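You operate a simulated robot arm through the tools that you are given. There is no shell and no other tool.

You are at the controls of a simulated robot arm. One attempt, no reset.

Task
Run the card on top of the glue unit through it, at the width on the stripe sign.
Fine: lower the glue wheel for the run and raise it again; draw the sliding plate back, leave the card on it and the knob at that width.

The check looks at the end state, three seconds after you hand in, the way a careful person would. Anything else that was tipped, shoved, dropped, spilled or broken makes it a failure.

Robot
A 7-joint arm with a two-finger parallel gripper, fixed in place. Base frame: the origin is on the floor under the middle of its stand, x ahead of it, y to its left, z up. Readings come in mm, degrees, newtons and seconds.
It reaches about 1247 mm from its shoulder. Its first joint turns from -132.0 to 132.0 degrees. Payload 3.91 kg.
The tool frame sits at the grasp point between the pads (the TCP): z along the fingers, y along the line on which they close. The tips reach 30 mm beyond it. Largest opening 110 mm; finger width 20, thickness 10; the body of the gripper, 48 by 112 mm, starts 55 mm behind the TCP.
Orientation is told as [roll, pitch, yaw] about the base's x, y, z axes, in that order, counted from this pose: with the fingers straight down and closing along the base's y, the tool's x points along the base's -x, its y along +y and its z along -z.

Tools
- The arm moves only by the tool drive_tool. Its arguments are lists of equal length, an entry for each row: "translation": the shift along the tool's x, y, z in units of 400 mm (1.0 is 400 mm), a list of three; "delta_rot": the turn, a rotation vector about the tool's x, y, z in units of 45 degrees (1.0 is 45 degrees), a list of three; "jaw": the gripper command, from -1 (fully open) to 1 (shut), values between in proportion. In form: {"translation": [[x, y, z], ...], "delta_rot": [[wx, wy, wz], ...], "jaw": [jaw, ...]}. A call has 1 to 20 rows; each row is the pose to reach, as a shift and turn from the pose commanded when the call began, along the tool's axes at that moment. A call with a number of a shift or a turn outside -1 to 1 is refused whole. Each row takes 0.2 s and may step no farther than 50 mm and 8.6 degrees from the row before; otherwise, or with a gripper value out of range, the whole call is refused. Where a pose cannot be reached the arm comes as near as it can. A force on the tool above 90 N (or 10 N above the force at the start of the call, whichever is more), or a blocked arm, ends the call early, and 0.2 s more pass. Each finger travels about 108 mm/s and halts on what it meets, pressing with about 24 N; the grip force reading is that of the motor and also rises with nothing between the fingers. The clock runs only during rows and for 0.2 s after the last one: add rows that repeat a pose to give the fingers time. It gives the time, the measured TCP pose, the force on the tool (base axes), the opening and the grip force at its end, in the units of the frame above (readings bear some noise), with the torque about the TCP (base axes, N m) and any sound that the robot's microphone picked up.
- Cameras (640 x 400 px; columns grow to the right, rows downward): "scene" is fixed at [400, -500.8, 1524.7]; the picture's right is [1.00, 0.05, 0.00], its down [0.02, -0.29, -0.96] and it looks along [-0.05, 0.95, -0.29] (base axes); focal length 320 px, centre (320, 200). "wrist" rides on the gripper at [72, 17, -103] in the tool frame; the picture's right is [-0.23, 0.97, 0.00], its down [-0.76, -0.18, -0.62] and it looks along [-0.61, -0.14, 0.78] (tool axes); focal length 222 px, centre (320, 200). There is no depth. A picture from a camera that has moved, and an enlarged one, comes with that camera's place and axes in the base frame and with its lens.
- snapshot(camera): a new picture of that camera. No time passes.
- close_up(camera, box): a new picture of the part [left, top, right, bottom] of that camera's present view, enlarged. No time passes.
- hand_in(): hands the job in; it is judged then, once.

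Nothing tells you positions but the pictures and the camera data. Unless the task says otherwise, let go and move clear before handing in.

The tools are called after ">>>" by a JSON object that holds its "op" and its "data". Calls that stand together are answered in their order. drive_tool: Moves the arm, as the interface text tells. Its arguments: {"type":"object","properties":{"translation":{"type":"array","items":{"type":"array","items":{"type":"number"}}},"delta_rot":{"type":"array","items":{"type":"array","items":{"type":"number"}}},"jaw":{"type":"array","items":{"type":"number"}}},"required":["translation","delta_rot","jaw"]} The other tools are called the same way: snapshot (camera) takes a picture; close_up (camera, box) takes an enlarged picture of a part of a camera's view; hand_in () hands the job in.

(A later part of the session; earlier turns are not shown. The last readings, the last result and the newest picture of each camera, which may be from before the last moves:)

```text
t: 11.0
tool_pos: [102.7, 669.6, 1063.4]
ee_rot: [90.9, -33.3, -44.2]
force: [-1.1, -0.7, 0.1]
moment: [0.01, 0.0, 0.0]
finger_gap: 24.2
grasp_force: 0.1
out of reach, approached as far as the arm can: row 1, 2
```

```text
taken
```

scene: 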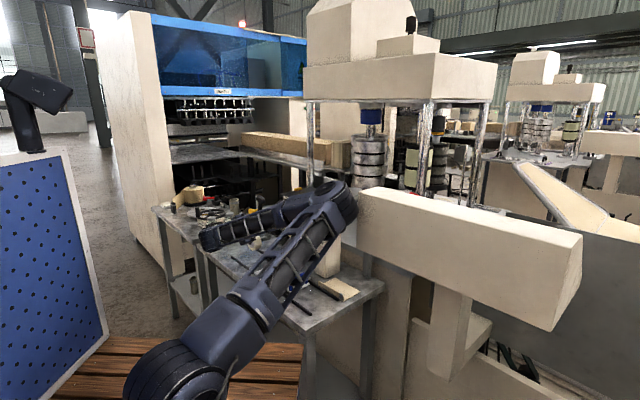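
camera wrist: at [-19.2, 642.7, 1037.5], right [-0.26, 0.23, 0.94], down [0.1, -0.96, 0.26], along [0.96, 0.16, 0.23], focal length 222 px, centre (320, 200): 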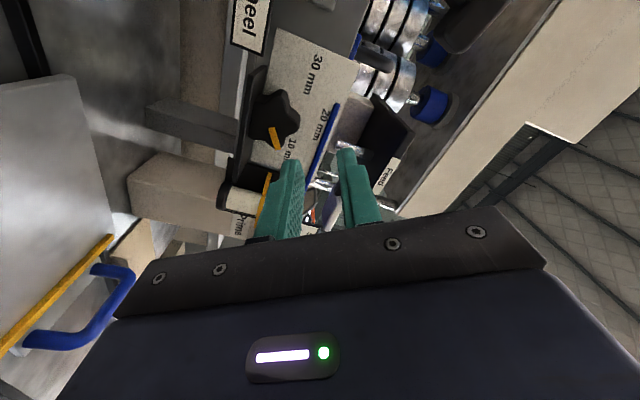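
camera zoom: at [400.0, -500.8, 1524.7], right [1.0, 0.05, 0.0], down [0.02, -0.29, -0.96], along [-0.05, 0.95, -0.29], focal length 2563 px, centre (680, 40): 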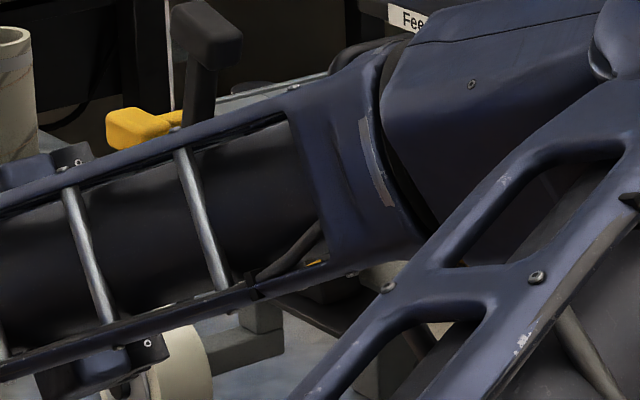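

The elbow swung out to the side but the forces are near zero. I'll undo the last 12° roll and then see how the arm is configured.

>>> {"op": "drive_tool", "data": {"translation": [[0, 0, 0], [0, 0, 0], [0, 0, 0]], "delta_rot": [[0, 0, -0.133], [0, 0, -0.267], [0, 0, -0.267]], "jaw": [0.564, 0.564, 0.564]}}

>>> {"op": "snapshot", "data": {"camera": "scene"}}

>>> {"op": "snapshot", "data": {"camera": "wrist"}}

```text
t: 11.8
tool_pos: [117.1, 673.0, 1052.3]
ee_rot: [90.0, -45.0, -45.2]
force: [-0.3, -0.5, 0.3]
moment: [-0.03, -0.01, 0.02]
finger_gap: 23.9
grasp_force: 0.1
```

```text
taken
```

scene: 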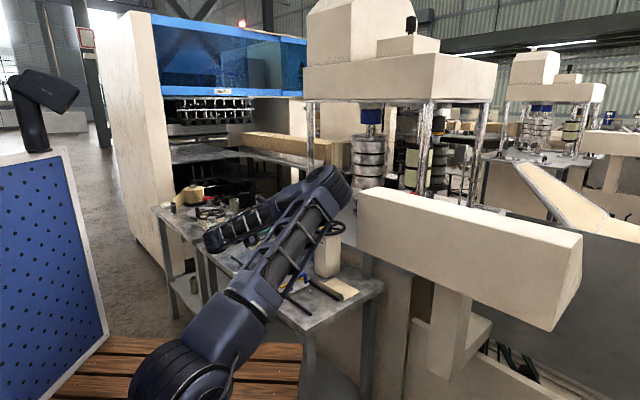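

```text
taken
camera wrist: at [-0.3, 644.7, 1013.8], right [-0.37, 0.37, 0.85], down [0.03, -0.91, 0.41], along [0.93, 0.18, 0.33], focal length 222 px, centre (320, 200)
```

wrist: 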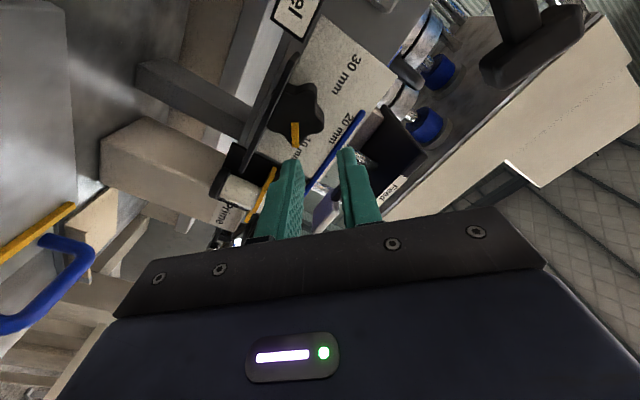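

The offset stayed in the commanded pose, and the tool is now closer to the knob face than I intended. I'll back straight out, roll back to level, and check whether the elbow settles.

>>> {"op": "drive_tool", "data": {"translation": [[0, 0, -0.08], [0, 0, -0.16], [0, 0, -0.16], [0, 0, -0.16], [0, 0, -0.16], [0, 0, -0.16], [0, 0, -0.16], [0, 0, -0.16]], "delta_rot": [[0, 0, 0], [0, 0, 0], [0, 0, -0.1667], [0, 0, -0.333], [0, 0, -0.5], [0, 0, -0.667], [0, 0, -0.8333], [0, 0, -1.0]], "jaw": [0.564, 0.564, 0.564, 0.564, 0.564, 0.564, 0.564, 0.564]}}

>>> {"op": "snapshot", "data": {"camera": "scene"}}

>>> {"op": "snapshot", "data": {"camera": "wrist"}}

```text
t: 13.6
tool_pos: [73.4, 626.6, 1053.0]
ee_rot: [-93.0, -89.9, 138.0]
force: [0.1, -0.6, -0.1]
moment: [-0.01, 0.01, 0.0]
finger_gap: 24.0
grasp_force: 0.0
out of reach, approached as far as the arm can: row 2
```

```text
taken
```

scene: 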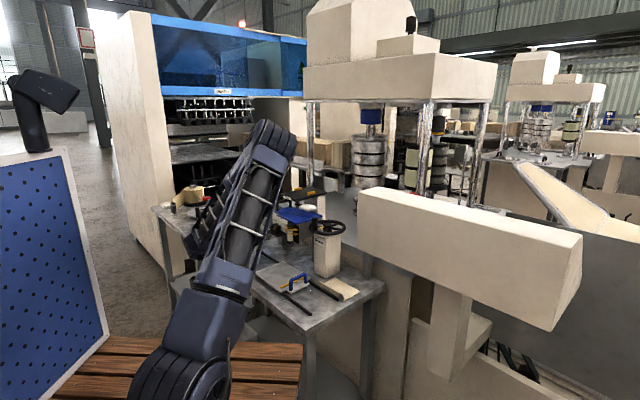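

```text
taken
camera wrist: at [-12.7, 565.5, 981.5], right [-0.69, 0.69, 0.23], down [-0.32, -0.57, 0.76], along [0.65, 0.45, 0.61], focal length 222 px, centre (320, 200)
```

wrist: 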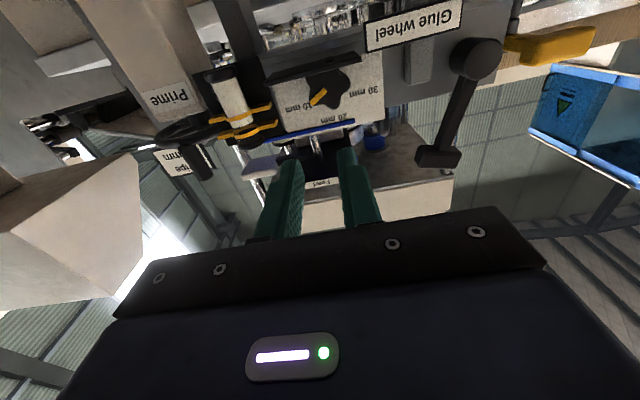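

With the roll back to level, the elbow returned to normal, so I'll use only non-positive rolls. The plan is now two short swings: first straddle the top lobe (at about +15°) and push it over, then regrip the pointer lobe.

>>> {"op": "drive_tool", "data": {"translation": [[0.002, 0.016, 0.026], [0.004, 0.032, 0.051], [0.006, 0.0485, 0.077]], "delta_rot": [[0, 0, -0.111], [0, 0, -0.222], [0, 0, -0.333]], "jaw": [0.564, 0.564, 0.564]}}

>>> {"op": "snapshot", "data": {"camera": "wrist"}}

>>> {"op": "close_up", "data": {"camera": "wrist", "box": [240, 60, 400, 200]}}

>>> {"op": "close_up", "data": {"camera": "scene", "box": [235, 195, 315, 245]}}

```text
t: 14.4
tool_pos: [80.4, 661.9, 1050.1]
ee_rot: [-90.1, -75.0, 135.1]
force: [0.0, 0.3, 0.1]
moment: [-0.03, -0.03, 0.03]
finger_gap: 24.0
grasp_force: 0.1
```

```text
taken
camera wrist: at [9.4, 587.6, 976.9], right [-0.71, 0.71, -0.03], down [-0.46, -0.42, 0.78], along [0.54, 0.57, 0.62], focal length 222 px, centre (320, 200)
```

wrist: 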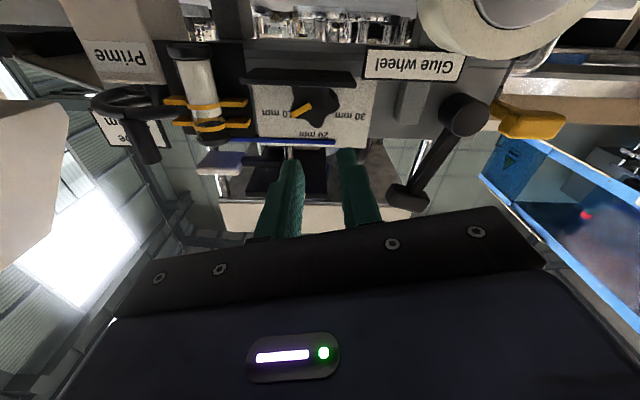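

```text
2.86 times, centred on (320, 130) of wrist
camera zoom: at [9.4, 587.6, 976.9], right [-0.71, 0.71, -0.03], down [-0.46, -0.42, 0.78], along [0.54, 0.57, 0.62], focal length 635 px, centre (320, 400)
```

zoom: 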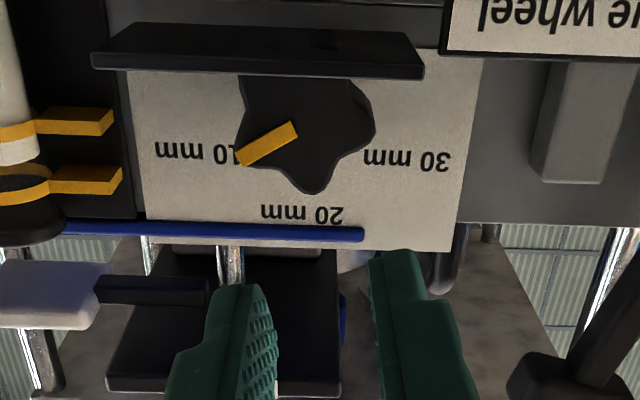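

```text
8.00 times, centred on (275, 220) of scene
camera zoom: at [400.0, -500.8, 1524.7], right [1.0, 0.05, 0.0], down [0.02, -0.29, -0.96], along [-0.05, 0.95, -0.29], focal length 2563 px, centre (680, 40)
```

zoom: 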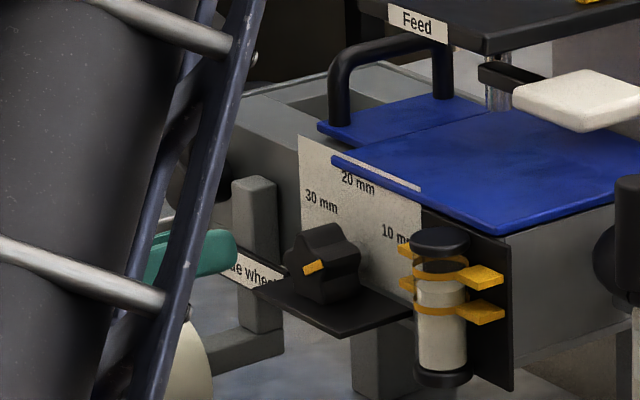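

The view is very good: the top lobe sits between the fingers' lines and the labels sit at ±60°. I'll advance straight in along the knob axis and then close gently on the lobe.

>>> {"op": "drive_tool", "data": {"translation": [[0, 0, 0.045], [0, 0, 0.09], [0, 0, 0.135], [0, 0, 0.18]], "delta_rot": [[0, 0, 0], [0, 0, 0], [0, 0, 0], [0, 0, 0]], "jaw": [0.564, 0.564, 0.564, 0.564]}}

>>> {"op": "close_up", "data": {"camera": "wrist", "box": [240, 60, 400, 200]}}

>>> {"op": "close_up", "data": {"camera": "scene", "box": [255, 200, 305, 240]}}

```text
t: 15.4
tool_pos: [131.5, 712.5, 1052.2]
ee_rot: [-89.9, -75.0, 135.2]
force: [-0.1, 0.2, 0.1]
moment: [0.02, -0.03, -0.04]
finger_gap: 24.2
grasp_force: 0.0
```

```text
2.86 times, centred on (320, 130) of wrist
camera zoom: at [59.5, 638.2, 978.2], right [-0.71, 0.71, -0.03], down [-0.46, -0.42, 0.78], along [0.54, 0.57, 0.62], focal length 635 px, centre (320, 400)
```

zoom: 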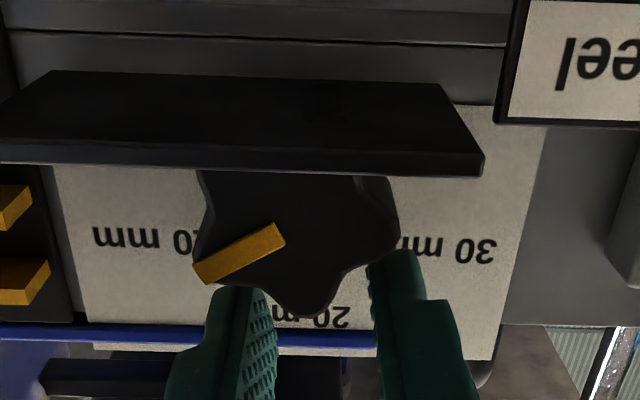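

```text
10.00 times, centred on (280, 220) of scene
camera zoom: at [400.0, -500.8, 1524.7], right [1.0, 0.05, 0.0], down [0.02, -0.29, -0.96], along [-0.05, 0.95, -0.29], focal length 3204 px, centre (720, 0)
```

zoom: 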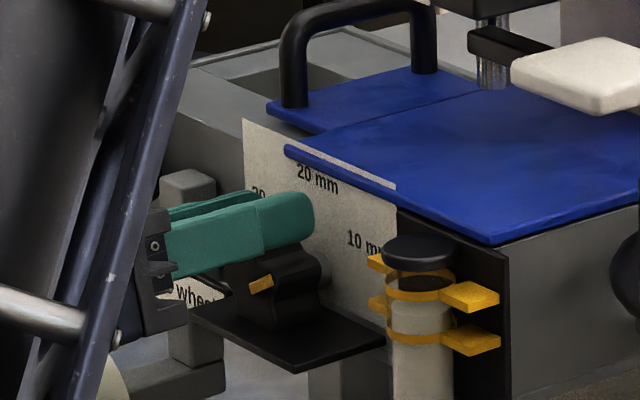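

The fingers straddle the top lobe without contact. I'll move 2 mm inward and close onto the lobe lightly.

>>> {"op": "drive_tool", "data": {"translation": [[0.005, 0, 0], [0.005, 0, 0], [0.005, 0, 0]], "delta_rot": [[0, 0, 0], [0, 0, 0], [0, 0, 0]], "jaw": [0.65, 0.75, 0.8]}}

>>> {"op": "close_up", "data": {"camera": "wrist", "box": [240, 60, 400, 200]}}

```text
t: 16.2
tool_pos: [129.9, 713.0, 1049.5]
ee_rot: [-90.3, -75.1, 135.3]
force: [-4.3, 8.5, 8.7]
moment: [0.15, -0.02, 0.09]
finger_gap: 16.0
grasp_force: 4.2
```

```text
2.86 times, centred on (320, 130) of wrist
camera zoom: at [59.6, 638.5, 976.7], right [-0.71, 0.71, -0.03], down [-0.46, -0.42, 0.78], along [0.54, 0.57, 0.62], focal length 635 px, centre (320, 400)
```

zoom: 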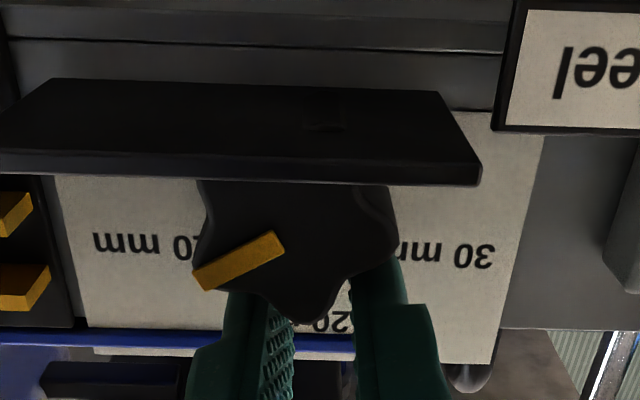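

Contact is light, with a 16 mm gap on the lobe. Now I'll swing about the knob axis by 40° counter-clockwise, as seen from the front.

>>> {"op": "drive_tool", "data": {"translation": [[0.0006, 0.0087, 0], [0.0024, 0.0172, 0], [0.0054, 0.0254, 0], [0.0095, 0.0331, 0], [0.0146, 0.0402, 0]], "delta_rot": [[0, 0, -0.1778], [0, 0, -0.3556], [0, 0, -0.5333], [0, 0, -0.7111], [0, 0, -0.8889]], "jaw": [0.73, 0.73, 0.73, 0.73, 0.73]}}

>>> {"op": "close_up", "data": {"camera": "wrist", "box": [240, 60, 400, 200]}}

>>> {"op": "snapshot", "data": {"camera": "scene"}}

>>> {"op": "close_up", "data": {"camera": "scene", "box": [255, 200, 305, 240]}}

```text
t: 17.4
tool_pos: [120.3, 723.0, 1039.9]
ee_rot: [-90.0, -34.9, 134.9]
force: [-10.5, 15.0, 3.0]
moment: [0.06, 0.18, 0.29]
finger_gap: 18.8
grasp_force: 3.9
```

```text
2.86 times, centred on (320, 130) of wrist
camera zoom: at [82.7, 614.6, 984.8], right [-0.53, 0.52, -0.67], down [-0.81, -0.07, 0.58], along [0.26, 0.85, 0.46], focal length 635 px, centre (320, 400)
```

zoom: 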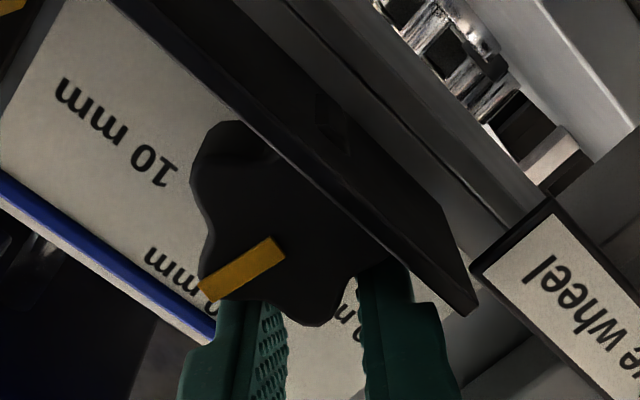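

```text
taken
```

scene: 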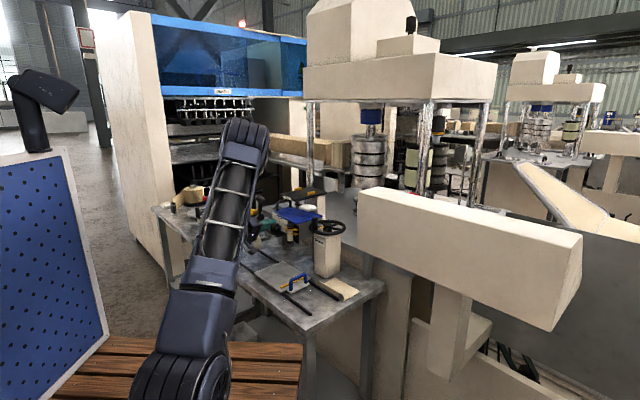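

```text
10.00 times, centred on (280, 220) of scene
camera zoom: at [400.0, -500.8, 1524.7], right [1.0, 0.05, 0.0], down [0.02, -0.29, -0.96], along [-0.05, 0.95, -0.29], focal length 3204 px, centre (720, 0)
```

zoom: 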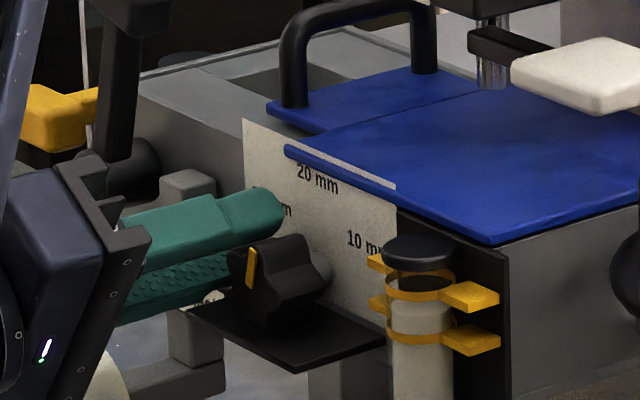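

The knob turned with the fingers and its pointer is now near the top. I'll add about 10° more, then open slightly and withdraw straight back to regrip the pointer lobe.

>>> {"op": "drive_tool", "data": {"translation": [[0.0002, 0.0055, 0], [0.001, 0.0109, 0]], "delta_rot": [[0, 0, -0.111], [0, 0, -0.222]], "jaw": [0.73, 0.73]}}

>>> {"op": "drive_tool", "data": {"translation": [[0, 0, 0], [0, 0, 0], [0, 0, -0.06], [0, 0, -0.12], [0, 0, -0.18]], "delta_rot": [[0, 0, 0], [0, 0, 0], [0, 0, 0], [0, 0, 0], [0, 0, 0]], "jaw": [0.6, 0.6, 0.6, 0.6, 0.6]}}

>>> {"op": "snapshot", "data": {"camera": "wrist"}}

>>> {"op": "close_up", "data": {"camera": "wrist", "box": [240, 60, 400, 200]}}

>>> {"op": "close_up", "data": {"camera": "scene", "box": [255, 200, 305, 240]}}

```text
t: 18.0
tool_pos: [120.3, 724.7, 1035.2]
ee_rot: [-90.1, -24.9, 135.0]
force: [-13.0, 9.0, -2.2]
moment: [0.19, 0.06, 0.28]
finger_gap: 19.5
grasp_force: 4.6
```

```text
t: 19.2
tool_pos: [69.5, 672.1, 1035.2]
ee_rot: [-90.0, -24.8, 134.9]
force: [0.5, 0.1, -0.4]
moment: [-0.02, 0.01, 0.01]
finger_gap: 21.9
grasp_force: 0.1
```

```text
taken
camera wrist: at [38.1, 558.6, 989.6], right [-0.44, 0.44, -0.79], down [-0.88, -0.01, 0.48], along [0.21, 0.9, 0.39], focal length 222 px, centre (320, 200)
```

wrist: 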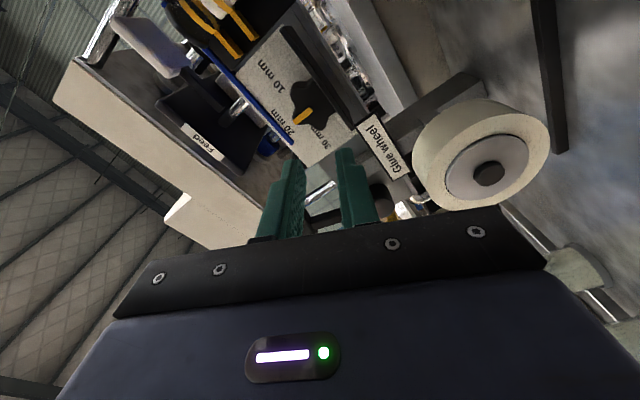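

```text
2.86 times, centred on (320, 130) of wrist
camera zoom: at [38.1, 558.6, 989.6], right [-0.44, 0.44, -0.79], down [-0.88, -0.01, 0.48], along [0.21, 0.9, 0.39], focal length 635 px, centre (320, 400)
```

zoom: 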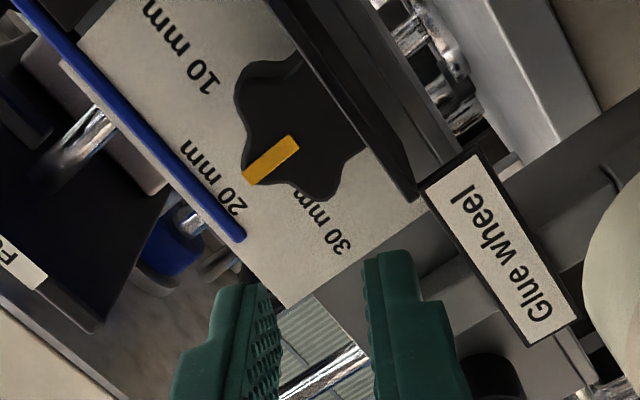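

```text
10.00 times, centred on (280, 220) of scene
camera zoom: at [400.0, -500.8, 1524.7], right [1.0, 0.05, 0.0], down [0.02, -0.29, -0.96], along [-0.05, 0.95, -0.29], focal length 3204 px, centre (720, 0)
```

zoom: 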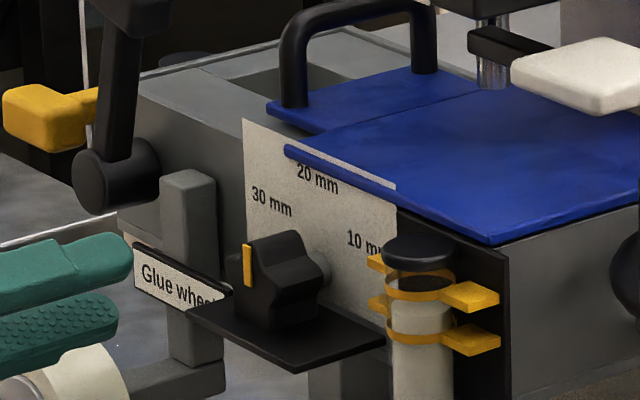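

The pointer is now at about the 20 mm position. I'll roll back to near level and line up on the pointer lobe at the top for the second swing.

>>> {"op": "drive_tool", "data": {"translation": [[0.0056, -0.0101, 0], [0.0113, -0.0203, 0], [0.0169, -0.0304, 0], [0.0225, -0.0405, 0], [0.0281, -0.0507, 0], [0.0338, -0.0608, 0]], "delta_rot": [[0, 0, 0.1667], [0, 0, 0.333], [0, 0, 0.5], [0, 0, 0.667], [0, 0, 0.8333], [0, 0, 1.0]], "jaw": [0.564, 0.564, 0.564, 0.564, 0.564, 0.564]}}

>>> {"op": "drive_tool", "data": {"translation": [[0, 0, 0], [0, 0, 0], [0, 0, 0]], "delta_rot": [[0, 0, 0.17], [0, 0, 0.34], [0, 0, 0.511]], "jaw": [0.564, 0.564, 0.564]}}

>>> {"op": "close_up", "data": {"camera": "wrist", "box": [240, 60, 400, 200]}}

>>> {"op": "snapshot", "data": {"camera": "scene"}}

```text
t: 20.6
tool_pos: [84.5, 657.6, 1050.1]
ee_rot: [-90.0, -70.1, 135.1]
force: [-0.1, 0.2, -0.2]
moment: [-0.03, 0.0, -0.01]
finger_gap: 23.9
grasp_force: 0.1
```

```text
t: 21.4
tool_pos: [86.2, 656.3, 1050.8]
ee_rot: [90.6, -86.8, -45.7]
force: [0.8, 0.2, 0.0]
moment: [0.02, -0.02, -0.04]
finger_gap: 24.1
grasp_force: 0.0
```

```text
2.86 times, centred on (320, 130) of wrist
camera zoom: at [-2.0, 599.5, 980.6], right [-0.68, 0.68, 0.28], down [-0.29, -0.6, 0.75], along [0.68, 0.43, 0.6], focal length 635 px, centre (320, 400)
```

zoom: 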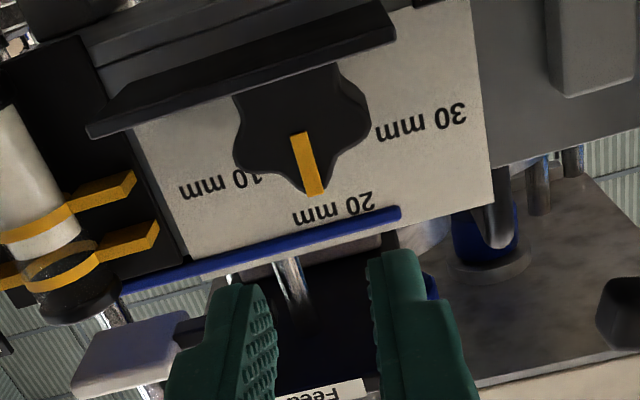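

```text
taken
```

scene: 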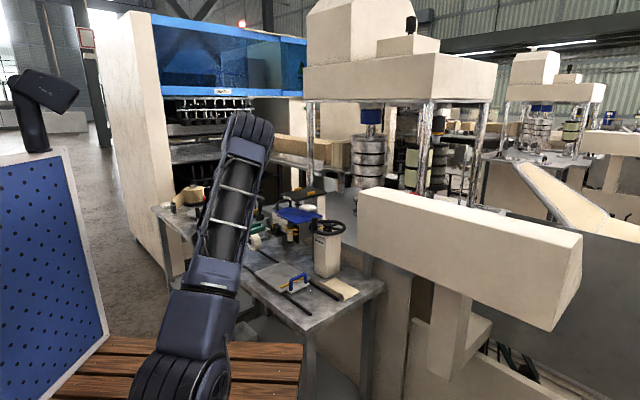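

The pointer reads 20 mm and its lobe is centred between the fingers. I'll advance in and close lightly on it.

>>> {"op": "drive_tool", "data": {"translation": [[0, 0, 0.045], [0, 0, 0.09], [0, 0, 0.135], [0, 0, 0.18]], "delta_rot": [[0, 0, 0], [0, 0, 0], [0, 0, 0], [0, 0, 0]], "jaw": [0.564, 0.564, 0.564, 0.564]}}

>>> {"op": "close_up", "data": {"camera": "wrist", "box": [240, 60, 400, 200]}}

```text
t: 22.4
tool_pos: [137.9, 708.5, 1052.1]
ee_rot: [90.9, -87.0, -45.8]
force: [0.2, -0.4, 0.5]
moment: [-0.02, 0.03, -0.08]
finger_gap: 24.0
grasp_force: 0.0
```

```text
2.86 times, centred on (320, 130) of wrist
camera zoom: at [49.5, 650.1, 980.7], right [-0.68, 0.68, 0.28], down [-0.29, -0.6, 0.75], along [0.68, 0.43, 0.6], focal length 635 px, centre (320, 400)
```

zoom: 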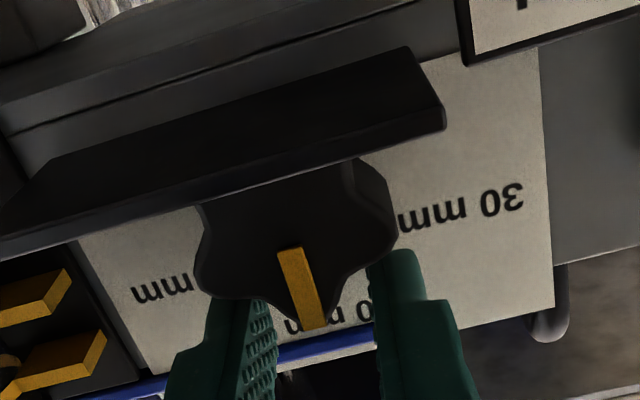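

>>> {"op": "drive_tool", "data": {"translation": [[0.005, 0, 0], [0.005, 0, 0], [0.005, 0, 0]], "delta_rot": [[0, 0, 0], [0, 0, 0], [0, 0, 0]], "jaw": [0.65, 0.72, 0.75]}}

>>> {"op": "drive_tool", "data": {"translation": [[0.0006, 0.0087, 0], [0.0024, 0.0172, 0], [0.0054, 0.0254, 0], [0.0095, 0.0331, 0], [0.0146, 0.0402, 0]], "delta_rot": [[0, 0, -0.1778], [0, 0, -0.3556], [0, 0, -0.5333], [0, 0, -0.7111], [0, 0, -0.8889]], "jaw": [0.73, 0.73, 0.73, 0.73, 0.73]}}

>>> {"op": "close_up", "data": {"camera": "wrist", "box": [240, 60, 400, 200]}}

>>> {"op": "close_up", "data": {"camera": "scene", "box": [255, 200, 305, 240]}}

```text
t: 23.2
tool_pos: [137.5, 708.3, 1050.6]
ee_rot: [92.2, -86.8, -47.3]
force: [5.2, 1.1, 13.7]
moment: [0.05, -0.14, -0.01]
finger_gap: 18.9
grasp_force: 4.8
```

```text
t: 24.4
tool_pos: [124.5, 720.3, 1043.7]
ee_rot: [-90.1, -52.9, 135.0]
force: [0.2, 6.3, 22.2]
moment: [0.07, -0.44, 0.25]
finger_gap: 19.6
grasp_force: 4.8
```

```text
2.86 times, centred on (320, 130) of wrist
camera zoom: at [71.9, 626.1, 977.3], right [-0.65, 0.65, -0.41], down [-0.67, -0.22, 0.71], along [0.37, 0.73, 0.57], focal length 635 px, centre (320, 400)
```

zoom: 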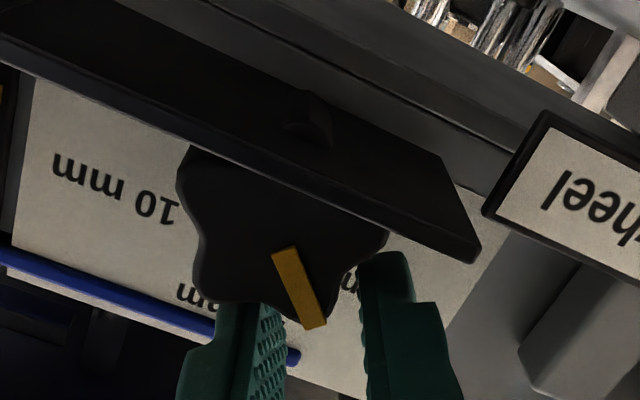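

```text
10.00 times, centred on (280, 220) of scene
camera zoom: at [400.0, -500.8, 1524.7], right [1.0, 0.05, 0.0], down [0.02, -0.29, -0.96], along [-0.05, 0.95, -0.29], focal length 3204 px, centre (720, 0)
```

zoom: 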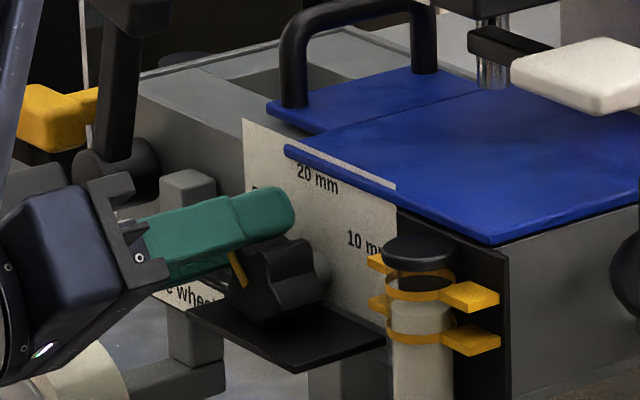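

The pointer is at roughly 42° and following the tool. I'll rotate about 17° more to bring it to the 30 mm mark.

>>> {"op": "drive_tool", "data": {"translation": [[0.0003, 0.0058, 0], [0.0013, 0.0125, 0], [0.0027, 0.0183, 0]], "delta_rot": [[0, 0, -0.126], [0, 0, -0.252], [0, 0, -0.378]], "jaw": [0.73, 0.73, 0.73]}}

>>> {"op": "close_up", "data": {"camera": "wrist", "box": [240, 60, 400, 200]}}

>>> {"op": "close_up", "data": {"camera": "scene", "box": [255, 200, 305, 240]}}

```text
t: 25.2
tool_pos: [121.1, 723.2, 1038.0]
ee_rot: [-90.0, -35.9, 135.0]
force: [-4.5, -1.1, 13.9]
moment: [0.01, -0.33, 0.0]
finger_gap: 19.9
grasp_force: 4.9
```

```text
2.86 times, centred on (320, 130) of wrist
camera zoom: at [81.4, 616.5, 983.3], right [-0.53, 0.53, -0.66], down [-0.8, -0.08, 0.59], along [0.26, 0.84, 0.47], focal length 635 px, centre (320, 400)
```

zoom: 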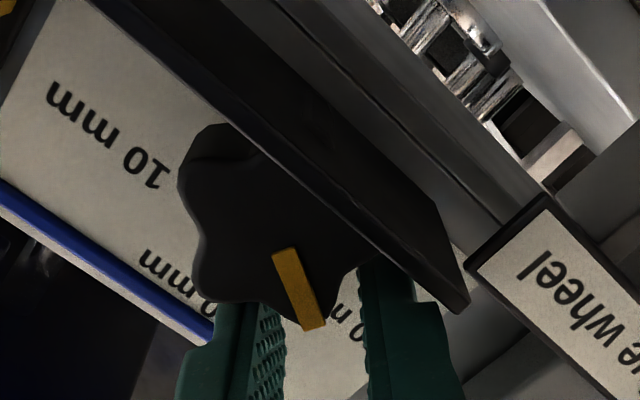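

```text
10.00 times, centred on (280, 220) of scene
camera zoom: at [400.0, -500.8, 1524.7], right [1.0, 0.05, 0.0], down [0.02, -0.29, -0.96], along [-0.05, 0.95, -0.29], focal length 3204 px, centre (720, 0)
```

zoom: 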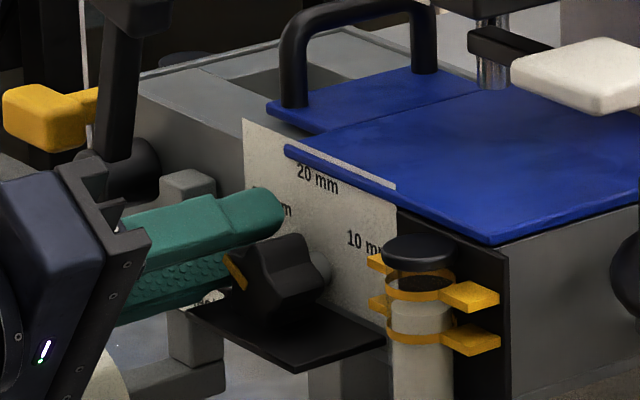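

The pointer should be near 60° now. I'll open slightly, withdraw straight out, and check it from the front.

>>> {"op": "drive_tool", "data": {"translation": [[0, 0, 0], [0, 0, 0], [0, 0, -0.06], [0, 0, -0.12], [0, 0, -0.18], [0, 0, -0.26]], "delta_rot": [[0, 0, 0], [0, 0, 0], [0, 0, 0], [0, 0, 0], [0, 0, 0], [0, 0, 0]], "jaw": [0.6, 0.58, 0.58, 0.58, 0.58, 0.58]}}

>>> {"op": "close_up", "data": {"camera": "wrist", "box": [240, 60, 400, 200]}}

>>> {"op": "close_up", "data": {"camera": "scene", "box": [255, 200, 305, 240]}}

```text
t: 26.6
tool_pos: [48.3, 651.2, 1039.4]
ee_rot: [-90.0, -36.0, 135.0]
force: [0.2, -0.5, -0.8]
moment: [0.0, 0.02, 0.01]
finger_gap: 23.2
grasp_force: 0.1
```

```text
2.86 times, centred on (320, 130) of wrist
camera zoom: at [9.8, 543.2, 983.7], right [-0.53, 0.54, -0.65], down [-0.8, -0.08, 0.59], along [0.27, 0.84, 0.47], focal length 635 px, centre (320, 400)
```

zoom: 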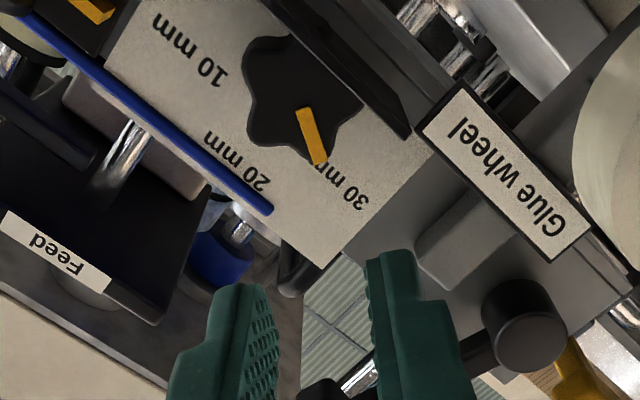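

```text
10.00 times, centred on (280, 220) of scene
camera zoom: at [400.0, -500.8, 1524.7], right [1.0, 0.05, 0.0], down [0.02, -0.29, -0.96], along [-0.05, 0.95, -0.29], focal length 3204 px, centre (720, 0)
```

zoom: 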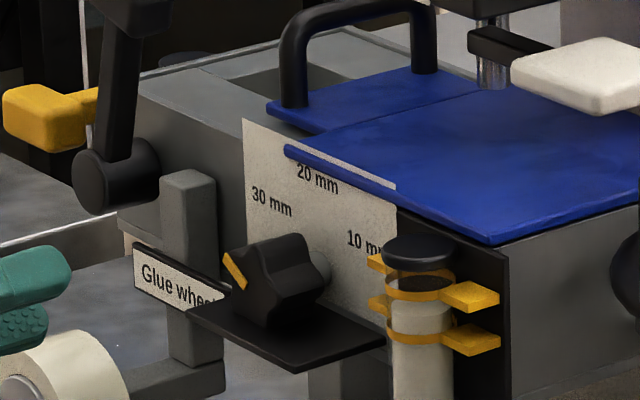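

The pointer now lies at about 59° on the 30 mm side, lined up with the 30 mm label. Next is the card: I'll roll the gripper so the fingers close vertically and pose in front of the card's overhanging edge, between the vial clips and the knob.

>>> {"op": "drive_tool", "data": {"translation": [[0.0148, -0.0315, 0.02], [0.0296, -0.063, 0.04], [0.0444, -0.0945, 0.06], [0.0592, -0.126, 0.08], [0.074, -0.1575, 0.1]], "delta_rot": [[0, 0, -0.16], [0, 0, -0.32], [0, 0, -0.48], [0, 0, -0.64], [0, 0, -0.8]], "jaw": [0.527, 0.527, 0.527, 0.527, 0.527]}}

>>> {"op": "snapshot", "data": {"camera": "wrist"}}

>>> {"op": "snapshot", "data": {"camera": "scene"}}

>>> {"op": "close_up", "data": {"camera": "wrist", "box": [220, 40, 420, 200]}}

>>> {"op": "close_up", "data": {"camera": "scene", "box": [250, 190, 330, 240]}}

```text
t: 27.8
tool_pos: [119.2, 635.4, 1072.0]
ee_rot: [-90.1, 0.1, 135.0]
force: [-0.3, -0.8, -0.7]
moment: [-0.04, 0.0, 0.0]
finger_gap: 25.9
grasp_force: 0.1
```

```text
taken
camera wrist: at [97.1, 510.7, 1055.9], right [-0.16, 0.16, -0.97], down [-0.98, 0.1, 0.18], along [0.12, 0.98, 0.14], focal length 222 px, centre (320, 200)
```

wrist: 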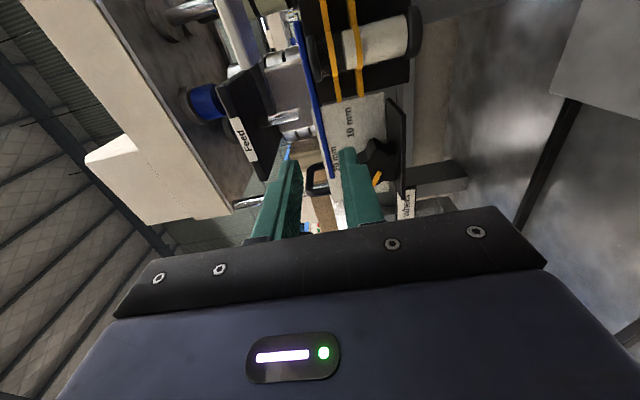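

```text
taken
```

scene: 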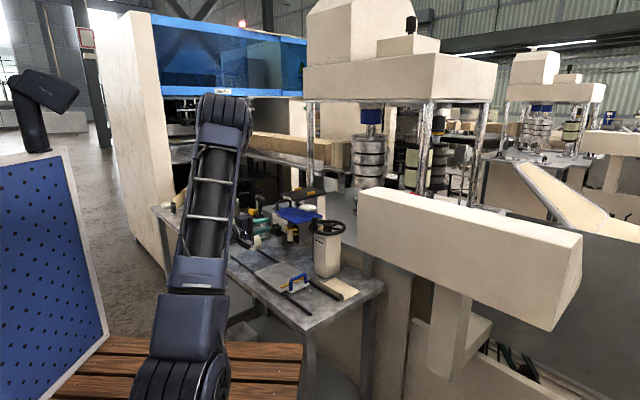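

```text
2.50 times, centred on (320, 120) of wrist
camera zoom: at [97.1, 510.7, 1055.9], right [-0.16, 0.16, -0.97], down [-0.98, 0.1, 0.18], along [0.12, 0.98, 0.14], focal length 555 px, centre (320, 400)
```

zoom: 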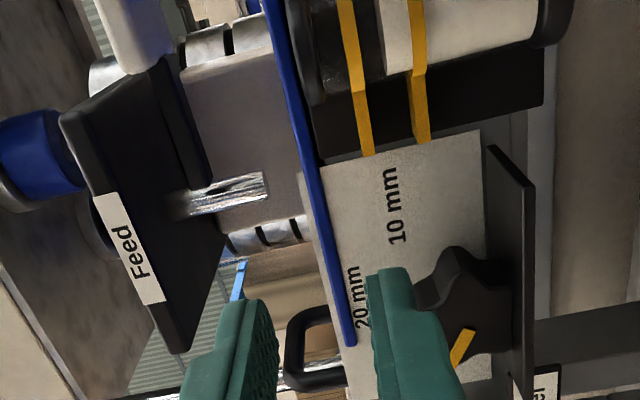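

```text
8.00 times, centred on (290, 215) of scene
camera zoom: at [400.0, -500.8, 1524.7], right [1.0, 0.05, 0.0], down [0.02, -0.29, -0.96], along [-0.05, 0.95, -0.29], focal length 2563 px, centre (560, 80)
```

zoom: 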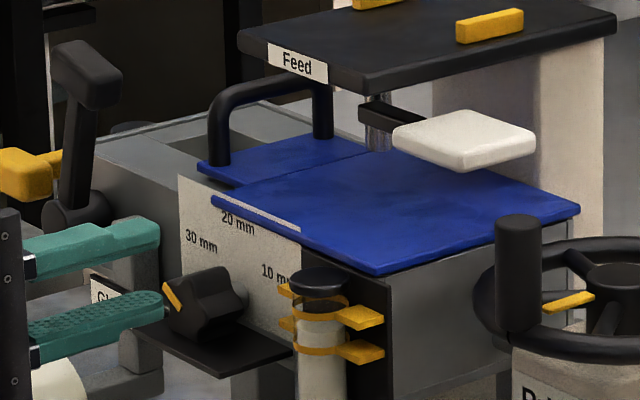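

The card's blue edge runs centrally between the fingertips, and the lower finger will pass between the clip end and the knob. I'll advance along +v until the tips are just short of the scale plate.

>>> {"op": "drive_tool", "data": {"translation": [[0, 0, 0.05], [0, 0, 0.1], [0, 0, 0.15], [0, 0, 0.195]], "delta_rot": [[0, 0, 0], [0, 0, 0], [0, 0, 0], [0, 0, 0]], "jaw": [0.527, 0.527, 0.527, 0.527]}}

>>> {"op": "close_up", "data": {"camera": "wrist", "box": [220, 40, 420, 200]}}

>>> {"op": "close_up", "data": {"camera": "scene", "box": [255, 195, 305, 235]}}

```text
t: 28.8
tool_pos: [172.8, 690.0, 1071.9]
ee_rot: [-90.0, 0.0, 135.0]
force: [-8.3, -20.6, 0.9]
moment: [-0.26, 0.17, -0.31]
finger_gap: 25.6
grasp_force: 0.1
```

```text
2.50 times, centred on (320, 120) of wrist
camera zoom: at [150.8, 565.7, 1055.8], right [-0.16, 0.16, -0.97], down [-0.98, 0.1, 0.18], along [0.12, 0.98, 0.14], focal length 555 px, centre (320, 400)
```

zoom: 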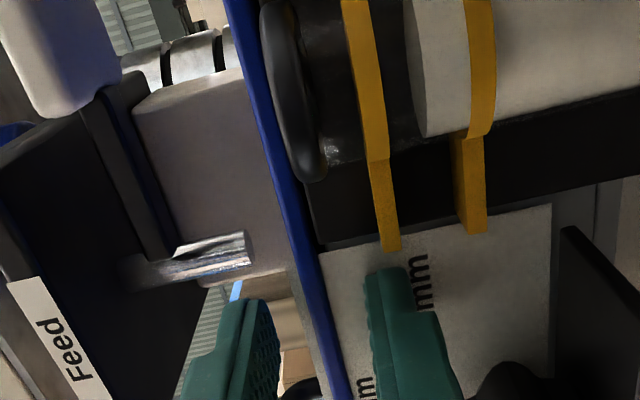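

```text
10.00 times, centred on (280, 215) of scene
camera zoom: at [400.0, -500.8, 1524.7], right [1.0, 0.05, 0.0], down [0.02, -0.29, -0.96], along [-0.05, 0.95, -0.29], focal length 3204 px, centre (720, 50)
```

zoom: 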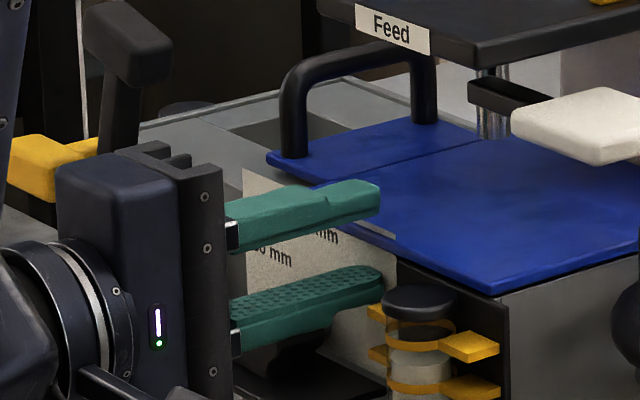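

The lower fingertip is touching the unit's face with about 20 N. I'll back off about 1.5 mm and close to pinch the card's overhang.

>>> {"op": "drive_tool", "data": {"translation": [[0, 0, -0.005], [0, 0, -0.005], [0, 0, -0.005], [0, 0, -0.005]], "delta_rot": [[0, 0, 0], [0, 0, 0], [0, 0, 0], [0, 0, 0]], "jaw": [0.65, 0.8, 0.95, 1.0]}}

>>> {"op": "close_up", "data": {"camera": "wrist", "box": [220, 40, 420, 200]}}

>>> {"op": "close_up", "data": {"camera": "scene", "box": [255, 195, 305, 235]}}

```text
t: 29.8
tool_pos: [173.3, 690.3, 1071.6]
ee_rot: [-90.0, 0.0, 135.0]
force: [-1.1, 0.6, -6.0]
moment: [-0.13, 0.11, 0.38]
finger_gap: 6.3
grasp_force: 45.0
```

```text
2.50 times, centred on (320, 120) of wrist
camera zoom: at [150.5, 565.9, 1055.8], right [-0.16, 0.16, -0.97], down [-0.98, 0.1, 0.18], along [0.12, 0.98, 0.14], focal length 555 px, centre (320, 400)
```

zoom: 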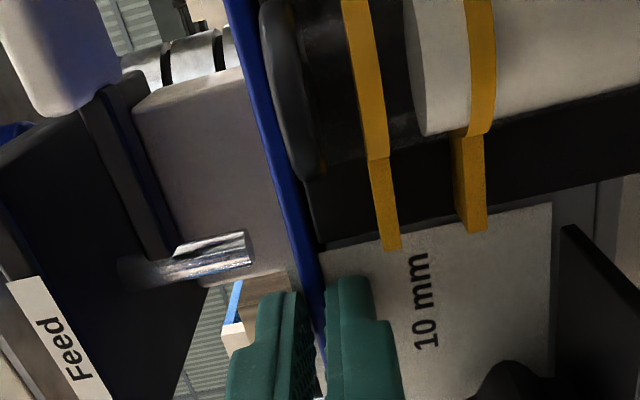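

```text
10.00 times, centred on (280, 215) of scene
camera zoom: at [400.0, -500.8, 1524.7], right [1.0, 0.05, 0.0], down [0.02, -0.29, -0.96], along [-0.05, 0.95, -0.29], focal length 3204 px, centre (720, 50)
```

zoom: 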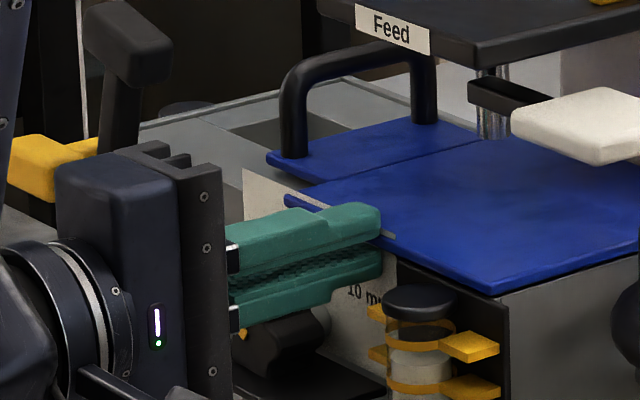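

The gap is 6.3 mm with firm grip force, so the card is pinched. I'll drag it outward about 30 mm, still supported by the unit top, so I can regrip deeper.

>>> {"op": "drive_tool", "data": {"translation": [[0, 0, -0.015], [0, 0, -0.03], [0, 0, -0.045], [0, 0, -0.06], [0, 0, -0.075]], "delta_rot": [[0, 0, 0], [0, 0, 0], [0, 0, 0], [0, 0, 0], [0, 0, 0]], "jaw": [1, 1, 1, 1, 1]}}

>>> {"op": "close_up", "data": {"camera": "wrist", "box": [220, 40, 420, 200]}}

>>> {"op": "close_up", "data": {"camera": "scene", "box": [250, 190, 330, 240]}}

```text
t: 31.0
tool_pos: [150.2, 668.5, 1071.9]
ee_rot: [-89.9, -0.1, 135.0]
force: [0.3, 0.1, -0.4]
moment: [0.0, 0.0, 0.03]
finger_gap: 0.2
grasp_force: 37.7
```

```text
2.50 times, centred on (320, 120) of wrist
camera zoom: at [128.5, 544.0, 1056.6], right [-0.16, 0.16, -0.97], down [-0.98, 0.1, 0.18], along [0.12, 0.98, 0.14], focal length 555 px, centre (320, 400)
```

zoom: 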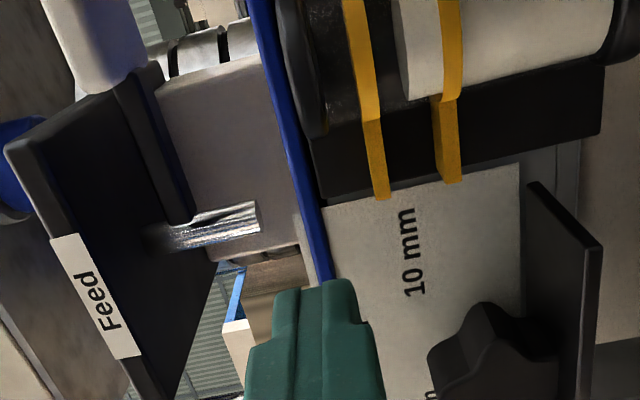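

```text
8.00 times, centred on (290, 215) of scene
camera zoom: at [400.0, -500.8, 1524.7], right [1.0, 0.05, 0.0], down [0.02, -0.29, -0.96], along [-0.05, 0.95, -0.29], focal length 2563 px, centre (560, 80)
```

zoom: 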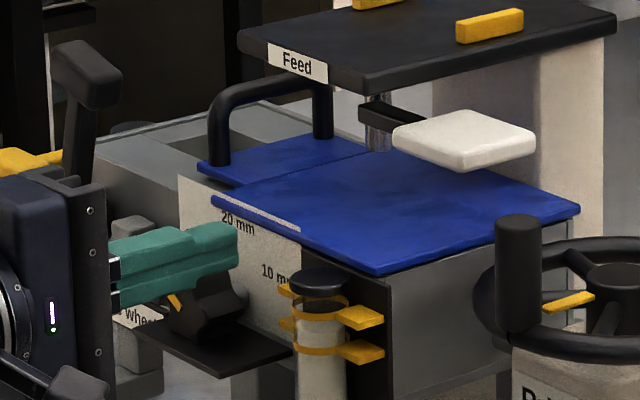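

The pinch slipped off and the card didn't move. I'll look closely at its front edge and the white line before trying again.

>>> {"op": "close_up", "data": {"camera": "scene", "box": [274, 209, 302, 227]}}

>>> {"op": "close_up", "data": {"camera": "wrist", "box": [290, 40, 350, 160]}}

>>> {"op": "close_up", "data": {"camera": "scene", "box": [290, 195, 330, 225]}}

```text
16.00 times, centred on (288, 218) of scene
camera zoom: at [400.0, -500.8, 1524.7], right [1.0, 0.05, 0.0], down [0.02, -0.29, -0.96], along [-0.05, 0.95, -0.29], focal length 5127 px, centre (832, -88)
```

zoom: 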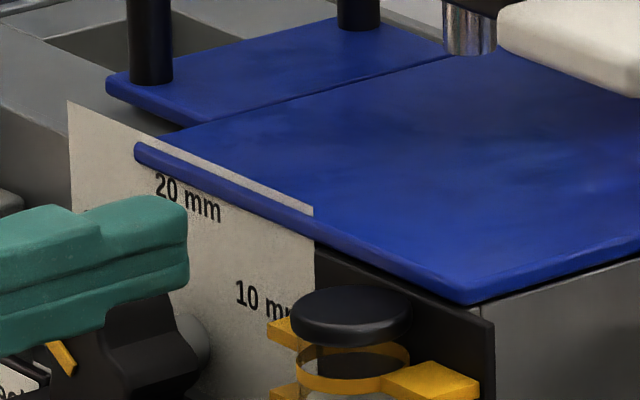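

```text
3.33 times, centred on (320, 100) of wrist
camera zoom: at [128.5, 544.0, 1056.6], right [-0.16, 0.16, -0.97], down [-0.98, 0.1, 0.18], along [0.12, 0.98, 0.14], focal length 740 px, centre (320, 533)
```

zoom: 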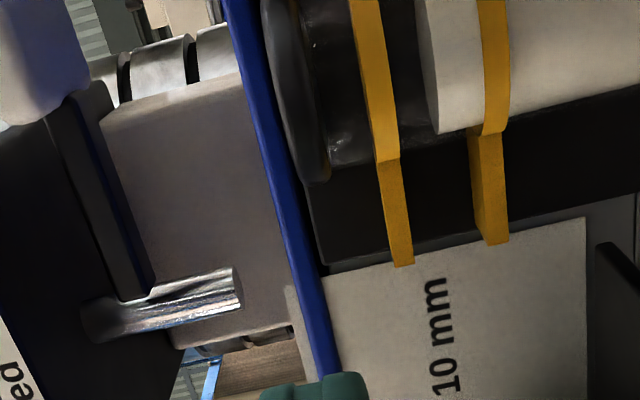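

```text
13.33 times, centred on (310, 210) of scene
camera zoom: at [400.0, -500.8, 1524.7], right [1.0, 0.05, 0.0], down [0.02, -0.29, -0.96], along [-0.05, 0.95, -0.29], focal length 4272 px, centre (453, 67)
```

zoom: 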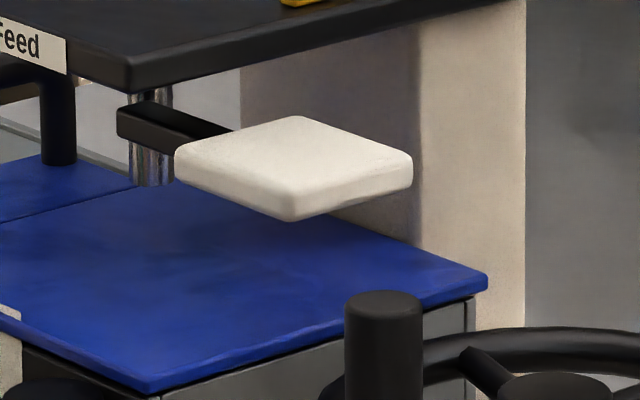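

The scale plate's upper edge appears through the blue sheet, and the overhang is only a few mm. I'll zoom into the sheet's edge and the seam with the lid to confirm it's a separate board.

>>> {"op": "close_up", "data": {"camera": "wrist", "box": [292, 40, 332, 100]}}

>>> {"op": "close_up", "data": {"camera": "wrist", "box": [300, 90, 340, 140]}}

>>> {"op": "close_up", "data": {"camera": "scene", "box": [290, 212, 324, 232]}}

>>> {"op": "close_up", "data": {"camera": "scene", "box": [272, 204, 302, 222]}}

```text
6.67 times, centred on (312, 70) of wrist
camera zoom: at [128.5, 544.0, 1056.6], right [-0.16, 0.16, -0.97], down [-0.98, 0.1, 0.18], along [0.12, 0.98, 0.14], focal length 1481 px, centre (373, 1067)
```

zoom: 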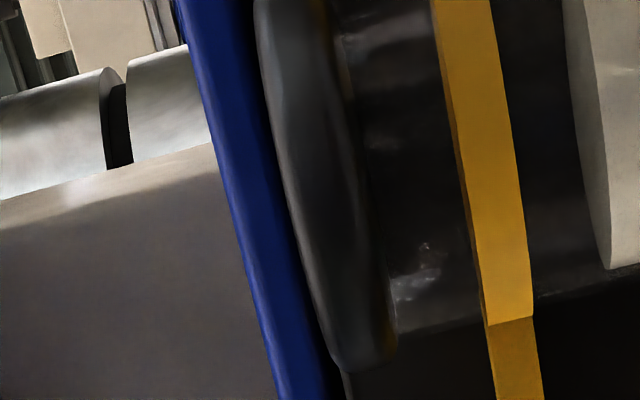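

```text
8.00 times, centred on (320, 115) of wrist
camera zoom: at [128.5, 544.0, 1056.6], right [-0.16, 0.16, -0.97], down [-0.98, 0.1, 0.18], along [0.12, 0.98, 0.14], focal length 1777 px, centre (320, 880)
```

zoom: 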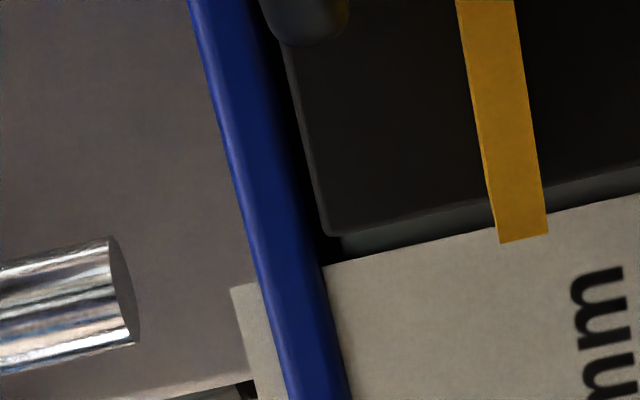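

```text
16.00 times, centred on (307, 222) of scene
camera zoom: at [400.0, -500.8, 1524.7], right [1.0, 0.05, 0.0], down [0.02, -0.29, -0.96], along [-0.05, 0.95, -0.29], focal length 5127 px, centre (528, -152)
```

zoom: 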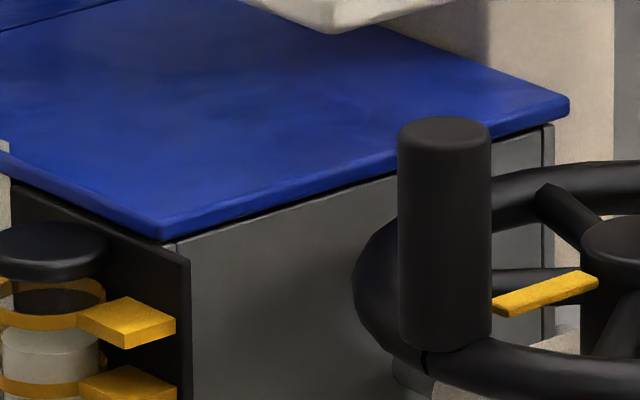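

```text
16.00 times, centred on (287, 213) of scene
camera zoom: at [400.0, -500.8, 1524.7], right [1.0, 0.05, 0.0], down [0.02, -0.29, -0.96], along [-0.05, 0.95, -0.29], focal length 5127 px, centre (848, -8)
```

zoom: 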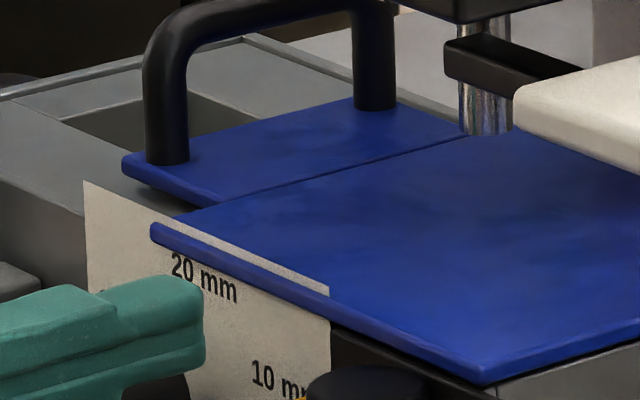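

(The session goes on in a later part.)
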